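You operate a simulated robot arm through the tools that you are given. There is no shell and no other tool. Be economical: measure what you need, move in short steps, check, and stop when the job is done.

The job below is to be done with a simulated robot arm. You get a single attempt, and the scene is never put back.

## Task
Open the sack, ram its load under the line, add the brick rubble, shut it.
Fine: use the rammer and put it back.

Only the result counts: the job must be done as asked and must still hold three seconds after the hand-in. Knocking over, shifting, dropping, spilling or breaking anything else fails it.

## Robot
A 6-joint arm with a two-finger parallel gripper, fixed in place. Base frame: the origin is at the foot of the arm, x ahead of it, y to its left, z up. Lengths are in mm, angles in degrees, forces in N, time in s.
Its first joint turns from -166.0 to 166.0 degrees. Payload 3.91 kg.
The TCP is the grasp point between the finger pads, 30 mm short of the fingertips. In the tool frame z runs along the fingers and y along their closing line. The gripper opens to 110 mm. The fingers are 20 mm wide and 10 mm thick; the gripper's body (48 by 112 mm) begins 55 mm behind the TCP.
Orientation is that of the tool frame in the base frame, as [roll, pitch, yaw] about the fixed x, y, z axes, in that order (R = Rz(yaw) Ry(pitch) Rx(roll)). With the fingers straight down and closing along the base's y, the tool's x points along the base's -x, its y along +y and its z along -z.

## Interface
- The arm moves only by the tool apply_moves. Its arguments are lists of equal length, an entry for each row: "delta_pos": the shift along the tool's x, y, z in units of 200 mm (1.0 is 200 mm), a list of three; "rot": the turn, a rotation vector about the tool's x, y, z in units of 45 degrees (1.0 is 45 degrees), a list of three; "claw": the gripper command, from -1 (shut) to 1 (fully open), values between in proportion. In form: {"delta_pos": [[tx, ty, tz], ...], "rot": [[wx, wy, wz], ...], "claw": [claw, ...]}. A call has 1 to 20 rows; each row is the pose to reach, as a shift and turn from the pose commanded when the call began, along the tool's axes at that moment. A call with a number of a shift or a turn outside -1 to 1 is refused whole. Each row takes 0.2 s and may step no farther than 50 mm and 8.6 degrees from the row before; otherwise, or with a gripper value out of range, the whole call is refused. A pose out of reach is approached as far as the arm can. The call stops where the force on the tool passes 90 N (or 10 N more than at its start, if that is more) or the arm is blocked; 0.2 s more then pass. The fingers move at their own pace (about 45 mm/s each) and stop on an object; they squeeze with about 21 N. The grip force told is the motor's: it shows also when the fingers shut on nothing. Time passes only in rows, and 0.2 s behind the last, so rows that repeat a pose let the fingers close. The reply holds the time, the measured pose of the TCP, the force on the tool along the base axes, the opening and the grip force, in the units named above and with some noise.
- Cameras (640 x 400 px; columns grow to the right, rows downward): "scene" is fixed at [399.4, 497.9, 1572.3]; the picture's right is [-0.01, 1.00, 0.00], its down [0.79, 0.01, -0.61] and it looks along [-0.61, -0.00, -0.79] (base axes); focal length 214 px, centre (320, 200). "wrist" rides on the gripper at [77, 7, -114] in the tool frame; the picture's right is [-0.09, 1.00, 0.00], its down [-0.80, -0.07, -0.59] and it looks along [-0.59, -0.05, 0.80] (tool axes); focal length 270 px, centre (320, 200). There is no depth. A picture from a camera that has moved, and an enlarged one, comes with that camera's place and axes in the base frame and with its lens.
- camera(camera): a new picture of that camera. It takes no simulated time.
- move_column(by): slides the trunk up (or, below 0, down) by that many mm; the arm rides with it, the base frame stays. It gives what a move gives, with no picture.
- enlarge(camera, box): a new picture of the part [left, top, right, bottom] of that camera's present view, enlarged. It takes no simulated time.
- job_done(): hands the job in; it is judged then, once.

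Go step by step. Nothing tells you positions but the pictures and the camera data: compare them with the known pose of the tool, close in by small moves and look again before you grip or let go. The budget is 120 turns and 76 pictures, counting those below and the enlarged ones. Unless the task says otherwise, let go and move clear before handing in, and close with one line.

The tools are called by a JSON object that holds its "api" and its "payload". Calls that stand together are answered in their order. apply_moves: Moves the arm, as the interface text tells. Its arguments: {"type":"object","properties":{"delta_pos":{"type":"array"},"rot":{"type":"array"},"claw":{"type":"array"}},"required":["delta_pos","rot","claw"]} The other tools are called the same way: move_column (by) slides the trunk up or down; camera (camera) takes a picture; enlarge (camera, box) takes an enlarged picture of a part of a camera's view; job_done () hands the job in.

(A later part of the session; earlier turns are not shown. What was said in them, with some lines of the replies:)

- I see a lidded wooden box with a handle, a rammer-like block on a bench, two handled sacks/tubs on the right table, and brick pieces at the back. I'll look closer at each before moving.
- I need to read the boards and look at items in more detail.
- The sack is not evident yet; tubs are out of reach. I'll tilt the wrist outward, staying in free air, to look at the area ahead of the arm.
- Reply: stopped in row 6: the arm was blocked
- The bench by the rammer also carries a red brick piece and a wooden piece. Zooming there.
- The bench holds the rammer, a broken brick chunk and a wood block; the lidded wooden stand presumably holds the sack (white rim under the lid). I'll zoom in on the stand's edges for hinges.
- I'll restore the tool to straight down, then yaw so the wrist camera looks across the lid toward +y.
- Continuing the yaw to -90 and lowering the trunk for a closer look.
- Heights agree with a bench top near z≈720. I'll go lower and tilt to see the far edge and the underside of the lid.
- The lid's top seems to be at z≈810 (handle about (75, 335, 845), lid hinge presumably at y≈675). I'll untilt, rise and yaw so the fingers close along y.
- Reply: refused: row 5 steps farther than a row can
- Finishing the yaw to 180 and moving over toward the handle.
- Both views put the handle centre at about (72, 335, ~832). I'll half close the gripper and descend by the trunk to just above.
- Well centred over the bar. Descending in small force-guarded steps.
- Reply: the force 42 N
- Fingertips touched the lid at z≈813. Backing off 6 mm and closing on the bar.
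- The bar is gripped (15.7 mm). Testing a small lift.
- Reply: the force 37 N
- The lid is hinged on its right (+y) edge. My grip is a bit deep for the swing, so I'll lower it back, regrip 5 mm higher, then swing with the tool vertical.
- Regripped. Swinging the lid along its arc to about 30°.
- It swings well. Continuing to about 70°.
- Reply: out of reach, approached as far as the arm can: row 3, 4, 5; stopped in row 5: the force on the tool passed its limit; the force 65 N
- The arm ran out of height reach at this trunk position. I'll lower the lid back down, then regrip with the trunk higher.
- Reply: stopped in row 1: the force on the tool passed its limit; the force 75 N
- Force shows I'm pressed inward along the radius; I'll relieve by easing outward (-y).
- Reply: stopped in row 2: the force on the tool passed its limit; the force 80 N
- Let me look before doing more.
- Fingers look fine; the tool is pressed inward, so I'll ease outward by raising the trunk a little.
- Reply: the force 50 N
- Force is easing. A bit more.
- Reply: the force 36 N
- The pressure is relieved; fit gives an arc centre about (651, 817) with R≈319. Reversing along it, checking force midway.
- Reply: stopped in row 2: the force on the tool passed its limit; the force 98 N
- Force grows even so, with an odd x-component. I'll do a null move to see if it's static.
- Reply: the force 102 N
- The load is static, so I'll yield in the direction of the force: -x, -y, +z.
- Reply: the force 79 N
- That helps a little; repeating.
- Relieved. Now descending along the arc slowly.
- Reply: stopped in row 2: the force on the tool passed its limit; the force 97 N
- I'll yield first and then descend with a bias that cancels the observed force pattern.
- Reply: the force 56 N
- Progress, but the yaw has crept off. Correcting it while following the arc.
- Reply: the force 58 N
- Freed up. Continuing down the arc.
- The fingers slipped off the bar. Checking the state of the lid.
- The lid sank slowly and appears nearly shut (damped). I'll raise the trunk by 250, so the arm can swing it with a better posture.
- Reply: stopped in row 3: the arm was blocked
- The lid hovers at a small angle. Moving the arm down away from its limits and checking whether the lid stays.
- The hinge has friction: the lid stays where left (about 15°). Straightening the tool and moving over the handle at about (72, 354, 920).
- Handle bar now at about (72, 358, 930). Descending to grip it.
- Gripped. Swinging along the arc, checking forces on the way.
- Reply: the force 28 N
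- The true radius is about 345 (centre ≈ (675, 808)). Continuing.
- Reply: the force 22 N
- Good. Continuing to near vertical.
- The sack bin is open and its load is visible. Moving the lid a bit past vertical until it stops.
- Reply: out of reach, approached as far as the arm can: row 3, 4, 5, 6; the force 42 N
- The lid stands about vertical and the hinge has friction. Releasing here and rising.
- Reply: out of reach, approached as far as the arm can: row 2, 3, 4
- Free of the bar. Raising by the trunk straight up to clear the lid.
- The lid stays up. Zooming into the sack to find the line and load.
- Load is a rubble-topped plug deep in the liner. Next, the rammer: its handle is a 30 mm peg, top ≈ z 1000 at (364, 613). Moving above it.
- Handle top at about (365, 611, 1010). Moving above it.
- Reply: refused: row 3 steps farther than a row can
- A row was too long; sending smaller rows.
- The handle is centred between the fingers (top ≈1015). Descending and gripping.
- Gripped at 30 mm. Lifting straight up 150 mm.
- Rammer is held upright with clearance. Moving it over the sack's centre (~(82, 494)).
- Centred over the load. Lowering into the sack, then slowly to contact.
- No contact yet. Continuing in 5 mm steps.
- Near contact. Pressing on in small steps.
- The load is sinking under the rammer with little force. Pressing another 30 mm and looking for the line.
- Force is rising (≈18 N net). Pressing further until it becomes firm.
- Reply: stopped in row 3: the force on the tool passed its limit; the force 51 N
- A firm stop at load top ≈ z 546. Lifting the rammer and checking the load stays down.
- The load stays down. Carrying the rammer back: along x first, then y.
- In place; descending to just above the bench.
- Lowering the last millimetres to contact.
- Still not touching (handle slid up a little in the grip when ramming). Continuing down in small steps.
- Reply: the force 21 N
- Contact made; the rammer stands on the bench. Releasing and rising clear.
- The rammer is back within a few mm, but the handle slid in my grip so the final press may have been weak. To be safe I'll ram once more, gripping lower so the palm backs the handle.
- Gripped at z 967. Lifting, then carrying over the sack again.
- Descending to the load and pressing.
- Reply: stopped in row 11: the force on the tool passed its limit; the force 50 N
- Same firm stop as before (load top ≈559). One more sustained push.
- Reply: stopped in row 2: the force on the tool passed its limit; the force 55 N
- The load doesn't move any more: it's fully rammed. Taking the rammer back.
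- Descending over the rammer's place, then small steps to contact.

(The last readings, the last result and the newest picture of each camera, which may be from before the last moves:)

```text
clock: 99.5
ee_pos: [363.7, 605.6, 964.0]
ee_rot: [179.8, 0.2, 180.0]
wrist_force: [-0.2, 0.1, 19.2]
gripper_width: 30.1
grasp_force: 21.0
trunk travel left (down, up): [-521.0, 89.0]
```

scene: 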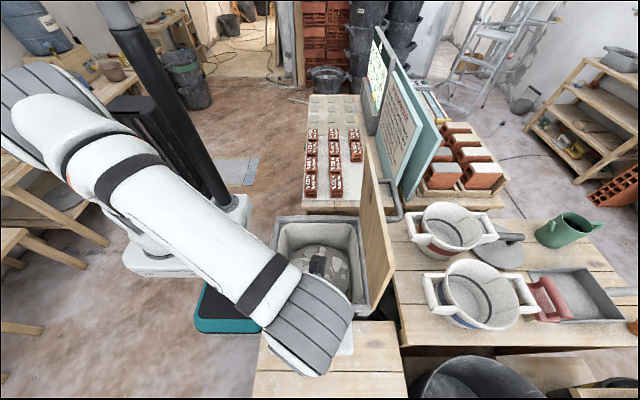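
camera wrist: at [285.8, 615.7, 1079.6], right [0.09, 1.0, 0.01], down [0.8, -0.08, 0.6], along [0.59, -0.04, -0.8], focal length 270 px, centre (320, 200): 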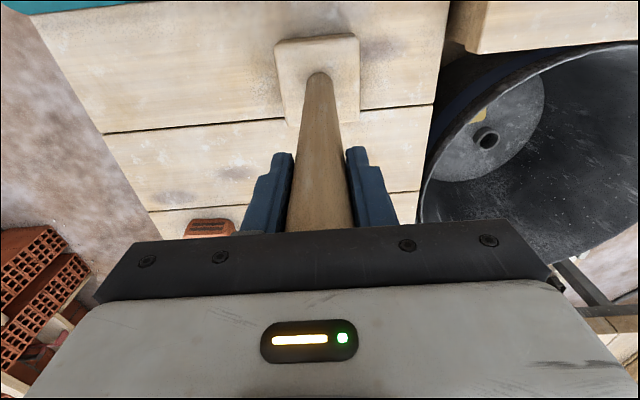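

Contact. Releasing, rising, and checking its place.

{"api": "apply_moves", "payload": {"delta_pos": [[0, 0, -0.012], [0, 0, -0.012], [0, 0, -0.012], [0, 0, -0.1], [0, 0, -0.3], [0, 0, -0.5], [0, 0, -0.7], [0, 0, -0.9]], "rot": [[0, 0, 0], [0, 0, 0], [0, 0, 0], [0, 0, 0], [0, 0, 0], [0, 0, 0], [0, 0, 0], [0, 0, 0]], "claw": [-0.4, 0, 0.2, 0.2, 0.2, 0.2, 0.2, 0.2]}}

{"api": "apply_moves", "payload": {"delta_pos": [[-0.03, -0.2, 0], [-0.06, -0.4, 0], [-0.1, -0.6, 0], [-0.2, -0.8, 0], [-0.3, -1, 0]], "rot": [[0, 0, 0], [0, 0, 0], [0, 0, 0], [0, 0, 0], [0, 0, 0]], "claw": [0.2, 0.2, 0.2, 0.2, 0.2]}}

{"api": "enlarge", "payload": {"camera": "scene", "box": [330, 310, 410, 390]}}

{"api": "camera", "payload": {"camera": "wrist"}}

```text
clock: 101.3
ee_pos: [363.9, 607.4, 1144.3]
ee_rot: [180.0, -0.1, -180.0]
wrist_force: [-0.9, -0.7, 0.4]
gripper_width: 66.0
grasp_force: 0.0
trunk travel left (down, up): [-521.0, 89.0]
```

```text
clock: 102.5
ee_pos: [424.4, 407.1, 1140.7]
ee_rot: [179.9, 0.1, -179.9]
wrist_force: [0.2, -0.4, -0.4]
gripper_width: 66.1
grasp_force: 0.0
trunk travel left (down, up): [-521.0, 89.0]
```

```text
5.00 times, centred on (370, 350) of scene
camera zoom: at [399.4, 497.9, 1572.3], right [-0.01, 1.0, 0.0], down [0.79, 0.01, -0.61], along [-0.61, 0.0, -0.79], focal length 1072 px, centre (70, -550)
```

zoom: 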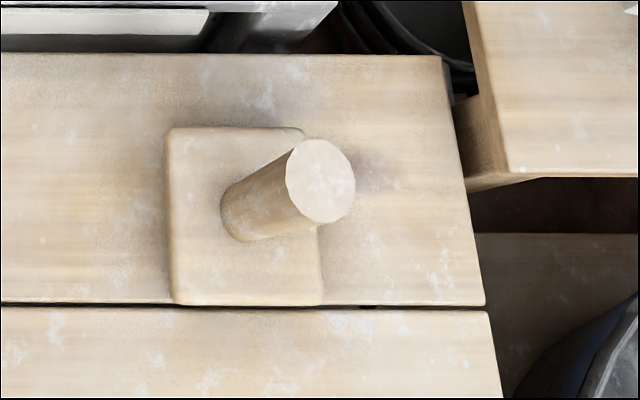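

```text
12 pictures are left
camera wrist: at [347.8, 412.9, 1254.3], right [0.09, 1.0, 0.0], down [0.8, -0.07, 0.59], along [0.59, -0.05, -0.8], focal length 270 px, centre (320, 200)
```

wrist: 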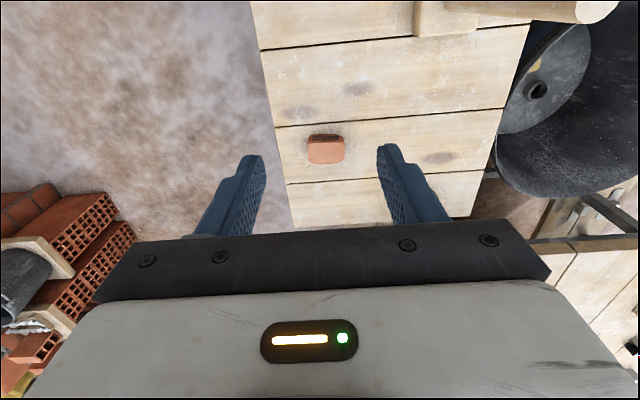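

The rammer is back exactly. The brick chunk lies near (590, 404), about 75 mm wide along y. Moving above with the gripper wide open.

{"api": "apply_moves", "payload": {"delta_pos": [[-0.2, 0, 0.1], [-0.4, 0, 0.2], [-0.6, 0, 0.3], [-0.75, -0.01, 0.45], [-0.8, -0.015, 0.65], [-0.8, -0.015, 0.85], [-0.8, -0.015, 1]], "rot": [[0, 0, 0], [0, 0, 0], [0, 0, 0], [0, 0, 0], [0, 0, 0], [0, 0, 0], [0, 0, 0]], "claw": [1, 1, 1, 1, 1, 1, 1]}}

{"api": "camera", "payload": {"camera": "wrist"}}

```text
clock: 104.1
ee_pos: [582.8, 400.8, 938.9]
ee_rot: [-179.9, 0.0, 180.0]
wrist_force: [0.5, 0.3, 0.0]
gripper_width: 110.1
grasp_force: 0.0
trunk travel left (down, up): [-521.0, 89.0]
```

```text
11 pictures are left
camera wrist: at [504.8, 409.2, 1054.0], right [0.09, 1.0, 0.0], down [0.8, -0.07, 0.6], along [0.59, -0.05, -0.8], focal length 270 px, centre (320, 200)
```

wrist: 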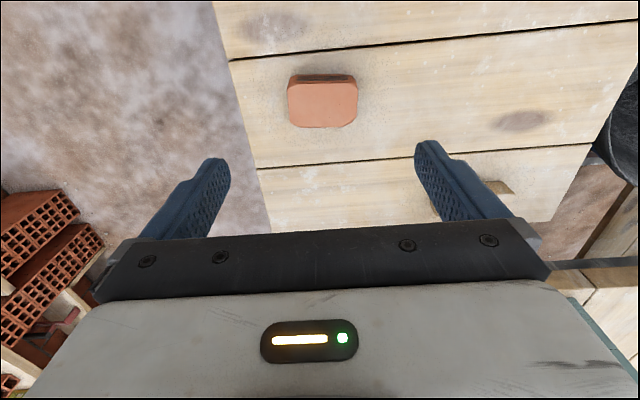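

Brick centre ≈ (593, 404), top ≈ z 762. Descending around it and gripping.

{"api": "apply_moves", "payload": {"delta_pos": [[-0.05, 0.016, 0.2], [-0.05, 0.016, 0.4], [-0.05, 0.016, 0.6], [-0.05, 0.016, 0.75], [-0.05, 0.016, 0.85], [-0.05, 0.016, 0.89], [-0.05, 0.016, 0.89], [-0.05, 0.016, 0.89], [-0.05, 0.016, 0.89], [-0.05, 0.016, 0.89]], "rot": [[0, 0, 0], [0, 0, 0], [0, 0, 0], [0, 0, 0], [0, 0, 0], [0, 0, 0], [0, 0, 0], [0, 0, 0], [0, 0, 0], [0, 0, 0]], "claw": [1, 1, 1, 1, 1, 1, -1, -1, -1, -1]}}

{"api": "camera", "payload": {"camera": "wrist"}}

```text
clock: 106.3
ee_pos: [594.5, 406.2, 763.4]
ee_rot: [179.8, 0.1, -180.0]
wrist_force: [-0.4, 0.1, -0.7]
gripper_width: 76.1
grasp_force: 21.3
trunk travel left (down, up): [-521.0, 89.0]
```

```text
10 pictures are left
camera wrist: at [516.9, 413.8, 877.2], right [0.09, 1.0, 0.0], down [0.8, -0.07, 0.59], along [0.59, -0.05, -0.8], focal length 270 px, centre (320, 200)
```

wrist: 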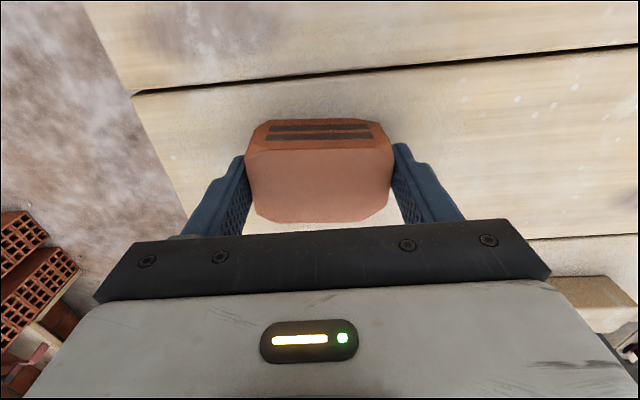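

Brick gripped (76 mm). Lifting and carrying to the sack.

{"api": "apply_moves", "payload": {"delta_pos": [[0, 0, -0.1], [0, 0, -0.3], [0, 0, -0.5], [0, 0, -0.7], [0, 0, -0.9], [0, 0, -1], [0.2, 0, -1], [0.4, 0, -1], [0.6, 0, -1], [0.8, 0, -1], [1, 0, -1]], "rot": [[0, 0, 0], [0, 0, 0], [0, 0, 0], [0, 0, 0], [0, 0, 0], [0, 0, 0], [0, 0, 0], [0, 0, 0], [0, 0, 0], [0, 0, 0], [0, 0, 0]], "claw": [-1, -1, -1, -1, -1, -1, -1, -1, -1, -1, -1]}}

{"api": "apply_moves", "payload": {"delta_pos": [[0.2, 0.05, -0.05], [0.4, 0.1, -0.1], [0.6, 0.15, -0.1], [0.8, 0.2, -0.1], [1, 0.25, -0.1]], "rot": [[0, 0, 0], [0, 0, 0], [0, 0, 0], [0, 0, 0], [0, 0, 0]], "claw": [-1, -1, -1, -1, -1]}}

{"api": "apply_moves", "payload": {"delta_pos": [[0.2, 0.05, 0], [0.4, 0.12, 0], [0.55, 0.2, 0]], "rot": [[0, 0, 0], [0, 0, 0], [0, 0, 0]], "claw": [-1, -1, -1]}}

{"api": "camera", "payload": {"camera": "scene"}}

```text
clock: 108.7
ee_pos: [390.6, 408.3, 965.5]
ee_rot: [179.9, 0.1, -180.0]
wrist_force: [0.1, -0.5, -2.9]
gripper_width: 76.1
grasp_force: 20.9
trunk travel left (down, up): [-521.0, 89.0]
```

```text
clock: 109.9
ee_pos: [193.9, 458.4, 988.7]
ee_rot: [180.0, 0.1, -179.9]
wrist_force: [0.5, 0.2, -2.2]
gripper_width: 76.1
grasp_force: 21.3
trunk travel left (down, up): [-521.0, 89.0]
```

```text
clock: 110.7
ee_pos: [83.0, 498.9, 984.5]
ee_rot: [-180.0, 0.2, 179.9]
wrist_force: [-0.1, 0.2, -2.3]
gripper_width: 76.2
grasp_force: 20.4
trunk travel left (down, up): [-521.0, 89.0]
```

```text
9 pictures are left
```

scene: 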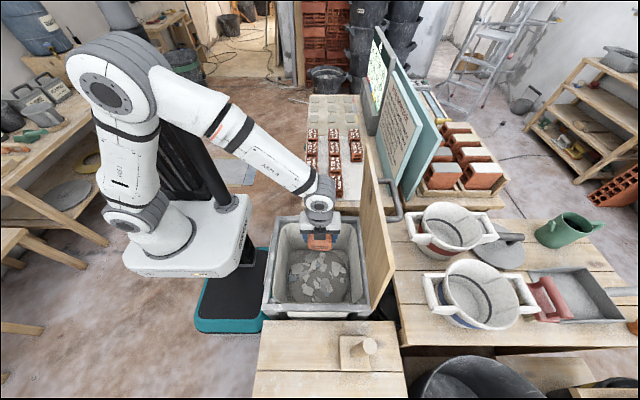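

Brick is over the sack. Lowering it well inside in guarded steps.

{"api": "apply_moves", "payload": {"delta_pos": [[0, 0, 0.2], [0, 0, 0.4], [0, 0, 0.6], [0, 0, 0.8], [0, 0, 1]], "rot": [[0, 0, 0], [0, 0, 0], [0, 0, 0], [0, 0, 0], [0, 0, 0]], "claw": [-1, -1, -1, -1, -1]}}

{"api": "apply_moves", "payload": {"delta_pos": [[0, 0, 0.15], [0, 0, 0.3], [0, 0, 0.4], [0, 0, 0.5]], "rot": [[0, 0, 0], [0, 0, 0], [0, 0, 0], [0, 0, 0]], "claw": [-1, -1, -1, -1]}}

{"api": "enlarge", "payload": {"camera": "scene", "box": [242, 170, 402, 320]}}

```text
clock: 111.9
ee_pos: [80.1, 494.1, 782.9]
ee_rot: [180.0, 0.0, -179.9]
wrist_force: [0.5, -0.4, -2.1]
gripper_width: 75.6
grasp_force: 20.2
trunk travel left (down, up): [-521.0, 89.0]
```

```text
clock: 112.9
ee_pos: [82.9, 497.4, 681.8]
ee_rot: [180.0, 0.1, -179.9]
wrist_force: [0.0, -0.2, -2.1]
gripper_width: 75.8
grasp_force: 21.2
trunk travel left (down, up): [-521.0, 89.0]
```

```text
2.67 times, centred on (322, 245) of scene
camera zoom: at [399.4, 497.9, 1572.3], right [-0.01, 1.0, 0.0], down [0.79, 0.01, -0.61], along [-0.61, 0.0, -0.79], focal length 572 px, centre (315, 80)
```

zoom: 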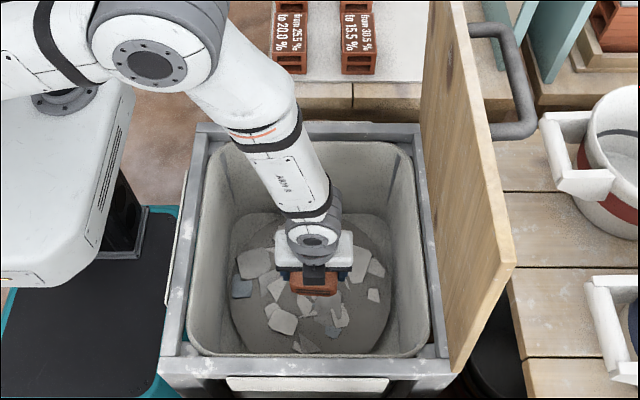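

Clear so far; going lower in small steps until it touches.

{"api": "apply_moves", "payload": {"delta_pos": [[0, 0, 0.06], [0, 0, 0.12], [0, 0, 0.18], [0, 0, 0.24], [0, 0, 0.28], [0, 0, 0.31]], "rot": [[0, 0, 0], [0, 0, 0], [0, 0, 0], [0, 0, 0], [0, 0, 0], [0, 0, 0]], "claw": [-1, -1, -1, -1, -1, -1]}}

{"api": "enlarge", "payload": {"camera": "scene", "box": [242, 170, 402, 320]}}

```text
clock: 114.3
ee_pos: [83.4, 497.0, 621.5]
ee_rot: [-180.0, 0.0, -180.0]
wrist_force: [-0.4, -0.1, -1.2]
gripper_width: 75.8
grasp_force: 21.2
trunk travel left (down, up): [-521.0, 89.0]
```

```text
2.67 times, centred on (322, 245) of scene
camera zoom: at [399.4, 497.9, 1572.3], right [-0.01, 1.0, 0.0], down [0.79, 0.01, -0.61], along [-0.61, 0.0, -0.79], focal length 572 px, centre (315, 80)
```

zoom: 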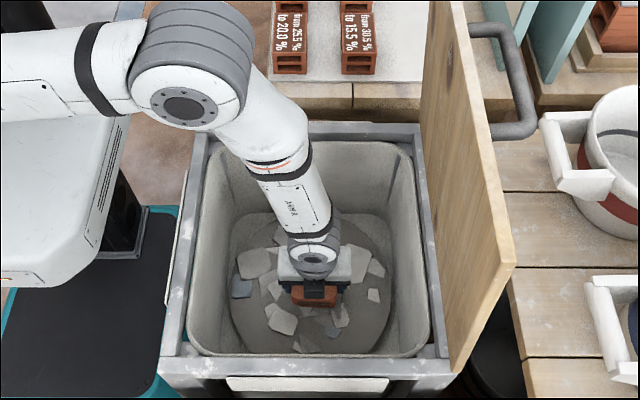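

Nearly down. A last 14 mm, then release.

{"api": "apply_moves", "payload": {"delta_pos": [[0, 0, 0.03], [0, 0, 0.06], [0, 0, 0.075]], "rot": [[0, 0, 0], [0, 0, 0], [0, 0, 0]], "claw": [-1, -1, -1]}}

```text
clock: 115.1
ee_pos: [84.2, 497.5, 605.7]
ee_rot: [-179.9, -0.1, 180.0]
wrist_force: [-0.7, -0.8, -1.7]
gripper_width: 75.7
grasp_force: 21.0
trunk travel left (down, up): [-521.0, 89.0]
```

Releasing the brick and rising straight out.

{"api": "apply_moves", "payload": {"delta_pos": [[0, 0, 0.015], [0, 0, 0.015], [0, 0, 0.015], [0, 0, -0.1], [0, 0, -0.3], [0, 0, -0.5], [0, 0, -0.7], [0, 0, -0.9], [0, 0, -1]], "rot": [[0, 0, 0], [0, 0, 0], [0, 0, 0], [0, 0, 0], [0, 0, 0], [0, 0, 0], [0, 0, 0], [0, 0, 0], [0, 0, 0]], "claw": [0, 0.6, 1, 1, 1, 1, 1, 1, 1]}}

{"api": "apply_moves", "payload": {"delta_pos": [[0, 0, -0.2], [0, 0, -0.4], [0, 0, -0.6], [0, 0, -0.8], [0, 0, -1]], "rot": [[0, 0, 0], [0, 0, 0], [0, 0, 0], [0, 0, 0], [0, 0, 0]], "claw": [1, 1, 1, 1, 1]}}

{"api": "camera", "payload": {"camera": "scene"}}

```text
clock: 117.1
ee_pos: [82.0, 492.4, 805.1]
ee_rot: [180.0, 0.0, -180.0]
wrist_force: [0.0, 0.3, 0.0]
gripper_width: 109.9
grasp_force: 0.1
trunk travel left (down, up): [-521.0, 89.0]
```

```text
clock: 118.3
ee_pos: [83.0, 495.8, 1005.0]
ee_rot: [-179.9, -0.1, -180.0]
wrist_force: [0.2, 0.3, 0.1]
gripper_width: 110.1
grasp_force: 0.0
trunk travel left (down, up): [-521.0, 89.0]
```

```text
6 pictures are left
```

scene: 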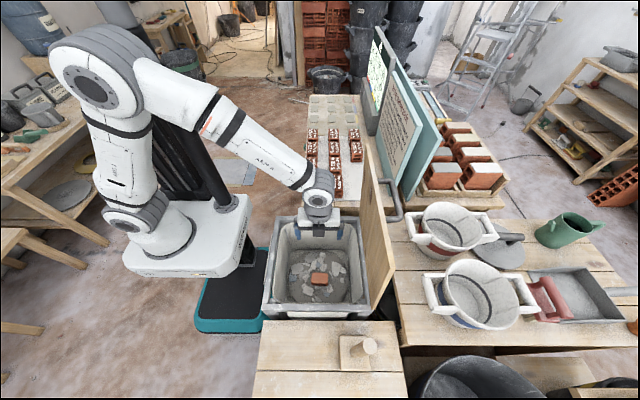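

The brick lies on the load. Now to close: going back above the handle's release pose (70, 684, 1251).

{"api": "apply_moves", "payload": {"delta_pos": [[0, 0, -0.2], [0, 0, -0.4], [0, 0, -0.6], [0, 0, -0.8], [0, 0, -1]], "rot": [[0, 0, 0], [0, 0, 0], [0, 0, 0], [0, 0, 0], [0, 0, 0]], "claw": [0, -0.3, -0.4, -0.4, -0.4]}}

{"api": "apply_moves", "payload": {"delta_pos": [[0, 0, -0.2], [0, 0, -0.25], [0.03, 0.2, -0.25], [0.065, 0.4, -0.25], [0.065, 0.6, -0.25], [0.065, 0.8, -0.25], [0.065, 0.94, -0.25]], "rot": [[0, 0, 0], [0, 0, 0], [0, 0, 0], [0, 0, 0], [0, 0, 0], [0, 0, 0], [0, 0, 0]], "claw": [-0.4, -0.4, -0.4, -0.4, -0.4, -0.4, -0.4]}}

{"api": "camera", "payload": {"camera": "wrist"}}

```text
clock: 119.5
ee_pos: [83.3, 497.4, 1205.0]
ee_rot: [-180.0, 0.0, -180.0]
wrist_force: [0.9, -0.2, 0.6]
gripper_width: 32.6
grasp_force: 0.1
trunk travel left (down, up): [-521.0, 89.0]
```

```text
clock: 121.1
ee_pos: [71.9, 686.7, 1245.1]
ee_rot: [-179.6, 0.0, -180.0]
wrist_force: [-0.2, 0.3, 0.7]
gripper_width: 32.9
grasp_force: 0.1
out of reach, approached as far as the arm can: row 7
trunk travel left (down, up): [-521.0, 89.0]
```

```text
5 pictures are left
camera wrist: at [-4.9, 695.5, 1359.9], right [0.09, 1.0, 0.0], down [0.8, -0.07, 0.6], along [0.59, -0.06, -0.8], focal length 270 px, centre (320, 200)
```

wrist: 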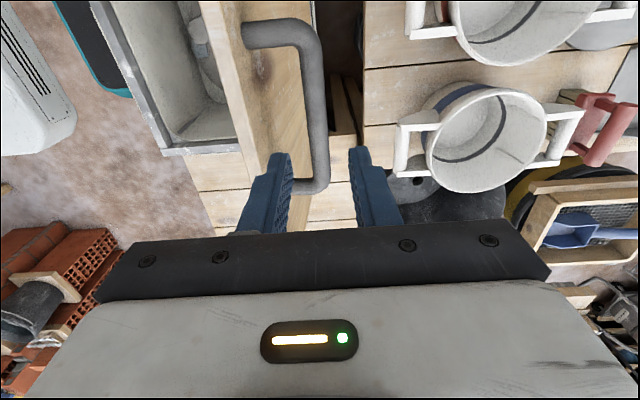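

The bar lines up between the fingers. Nudging 2 mm and lowering by the trunk onto it.

{"api": "apply_moves", "payload": {"delta_pos": [[0.005, -0.012, 0], [0.005, -0.012, 0]], "rot": [[-0.01, 0, 0], [-0.01, 0, 0]], "claw": [-0.4, -0.4]}}

{"api": "move_column", "payload": {"by": -106}}

{"api": "apply_moves", "payload": {"delta_pos": [[0, 0, 0], [0, 0, 0], [0, 0, 0]], "rot": [[0, 0, 0], [0, 0, 0], [0, 0, 0]], "claw": [-1, -1, -1]}}

```text
clock: 121.7
ee_pos: [70.0, 683.0, 1247.6]
ee_rot: [179.5, 0.0, 180.0]
wrist_force: [0.6, 0.2, 0.1]
gripper_width: 32.8
grasp_force: 0.0
trunk travel left (down, up): [-521.0, 89.0]
```

```text
clock: 123.1
ee_pos: [70.7, 682.6, 1142.3]
ee_rot: [179.5, 0.0, -180.0]
wrist_force: [0.4, 0.0, -0.9]
gripper_width: 33.2
grasp_force: 0.1
trunk travel left (down, up): [-415.0, 195.0]
```

```text
clock: 123.9
ee_pos: [71.9, 682.9, 1142.4]
ee_rot: [179.5, 0.1, -180.0]
wrist_force: [-0.2, 1.9, 0.3]
gripper_width: 15.6
grasp_force: 44.5
trunk travel left (down, up): [-415.0, 195.0]
```

Grip is ~10 mm deeper on the bar than during opening; I'll regrip that much higher to keep fingertips clear of the lid.

{"api": "apply_moves", "payload": {"delta_pos": [[0, 0, 0], [0, 0, 0]], "rot": [[0, 0, 0], [0, 0, 0]], "claw": [-0.6, -0.6]}}

{"api": "move_column", "payload": {"by": 10}}

{"api": "apply_moves", "payload": {"delta_pos": [[0, 0, 0], [0, 0, 0], [0, 0, 0]], "rot": [[0, 0, 0], [0, 0, 0], [0, 0, 0]], "claw": [-1, -1, -1]}}

```text
clock: 124.5
ee_pos: [71.5, 683.7, 1143.1]
ee_rot: [179.5, 0.1, 179.9]
wrist_force: [-0.3, 0.2, 0.7]
gripper_width: 22.3
grasp_force: 0.1
trunk travel left (down, up): [-415.0, 195.0]
```

```text
clock: 125.1
ee_pos: [71.3, 683.1, 1153.0]
ee_rot: [179.7, 0.0, 179.9]
wrist_force: [0.5, 0.0, -0.8]
gripper_width: 22.0
grasp_force: 0.0
trunk travel left (down, up): [-425.0, 185.0]
```

```text
clock: 125.9
ee_pos: [70.8, 683.8, 1151.4]
ee_rot: [179.6, 0.0, -179.9]
wrist_force: [0.2, -0.4, 0.5]
gripper_width: 15.5
grasp_force: 45.2
trunk travel left (down, up): [-425.0, 185.0]
```

Regripped. Swinging the lid back along the same arc.

{"api": "apply_moves", "payload": {"delta_pos": [[0, -0.08, 0.001], [0, -0.165, 0.004], [0, -0.315, 0.02], [0, -0.463, 0.05], [0, -0.606, 0.093], [0, -0.747, 0.148], [0, -0.882, 0.216]], "rot": [[0, 0, 0], [0, 0, 0], [0, 0, 0], [0, 0, 0], [0, 0, 0], [0, 0, 0], [0, 0, 0]], "claw": [-1, -1, -1, -1, -1, -1, -1]}}

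```text
clock: 127.5
ee_pos: [70.4, 505.7, 1107.9]
ee_rot: [179.8, 0.1, 180.0]
wrist_force: [-2.1, 2.4, -4.8]
gripper_width: 16.0
grasp_force: 45.5
trunk travel left (down, up): [-425.0, 185.0]
```

Very low forces. Continuing down to about 15° open.

{"api": "apply_moves", "payload": {"delta_pos": [[0, -0.128, 0.079], [0, -0.249, 0.168], [0, -0.362, 0.268], [0, -0.466, 0.377], [0, -0.559, 0.495], [0, -0.642, 0.62], [0, -0.714, 0.753], [0, -0.774, 0.89]], "rot": [[0, 0, 0], [0, 0, 0], [0, 0, 0], [0, 0, 0], [0, 0, 0], [0, 0, 0], [0, 0, 0], [0, 0, 0]], "claw": [-1, -1, -1, -1, -1, -1, -1, -1]}}

```text
clock: 129.3
ee_pos: [70.9, 354.2, 929.1]
ee_rot: [179.8, 0.0, -179.9]
wrist_force: [-0.9, -8.2, 1.2]
gripper_width: 15.6
grasp_force: 44.7
trunk travel left (down, up): [-425.0, 185.0]
```

Nearly shut. Lowering the final part gently.

{"api": "apply_moves", "payload": {"delta_pos": [[0, -0.025, 0.07], [0, -0.048, 0.142], [0, -0.066, 0.215], [0, -0.083, 0.289], [0, -0.09, 0.34], [0, -0.093, 0.378], [0, -0.095, 0.408], [0, -0.095, 0.425]], "rot": [[0, 0, 0], [0, 0, 0], [0, 0, 0], [0, 0, 0], [0, 0, 0], [0, 0, 0], [0, 0, 0], [0, 0, 0]], "claw": [-1, -1, -1, -1, -1, -1, -1, -1]}}

{"api": "enlarge", "payload": {"camera": "scene", "box": [240, 190, 420, 340]}}

```text
clock: 131.1
ee_pos: [70.5, 334.7, 844.7]
ee_rot: [179.2, 0.1, -179.9]
wrist_force: [-0.2, -3.9, 35.3]
gripper_width: 15.6
grasp_force: 45.3
trunk travel left (down, up): [-425.0, 185.0]
```

```text
2.67 times, centred on (330, 265) of scene
camera zoom: at [399.4, 497.9, 1572.3], right [-0.01, 1.0, 0.0], down [0.79, 0.01, -0.61], along [-0.61, 0.0, -0.79], focal length 572 px, centre (293, 27)
```

zoom: 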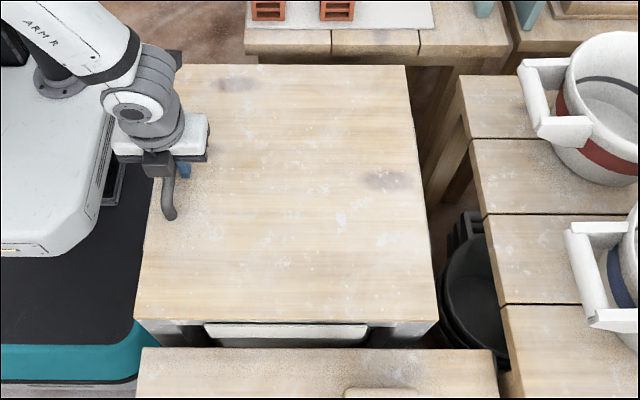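

The lid is shut flat with 35 N on it. Releasing and moving clear.

{"api": "apply_moves", "payload": {"delta_pos": [[0, 0, 0], [0, 0, 0], [0, 0, -0.01], [0, 0, -0.1], [0, 0, -0.3], [0, 0, -0.5], [0, 0, -0.7], [0, 0, -0.9]], "rot": [[0, 0, 0], [0, 0, 0], [0, 0, 0], [0, 0, 0], [0, 0, 0], [0, 0, 0], [0, 0, 0], [0, 0, 0]], "claw": [-0.5, 0, 0, 0, 0, 0, 0, 0]}}

{"api": "camera", "payload": {"camera": "scene"}}

```text
clock: 132.9
ee_pos: [72.1, 330.9, 1024.7]
ee_rot: [179.6, -0.1, -179.9]
wrist_force: [-0.5, 0.9, 0.3]
gripper_width: 54.9
grasp_force: 0.0
trunk travel left (down, up): [-425.0, 185.0]
```

```text
3 pictures are left
```

scene: 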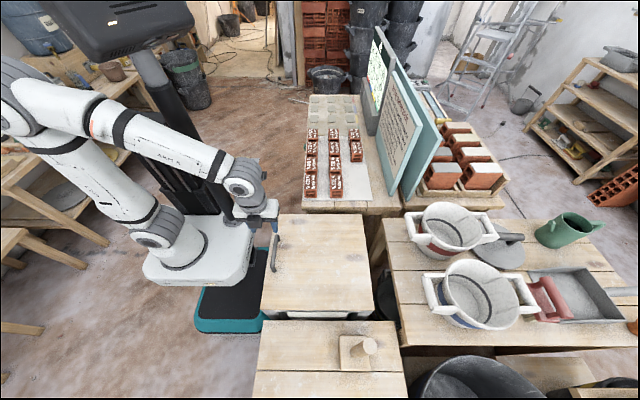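

The lid is shut, the rammer is back on its spot, and the arm is clear. Handing in.

{"api": "job_done", "payload": {}}

```text
The job is handed in.
```

I opened the sack, rammed its load down to a firm stop, put the brick piece inside and shut the lid. The rammer is back within about 2 mm of where it stood. I never saw the line itself, so whether the load is under it is inferred from that stop. Early on, the lid also slipped from my grip and sank by itself to about 15° open, with no damage that I could see.
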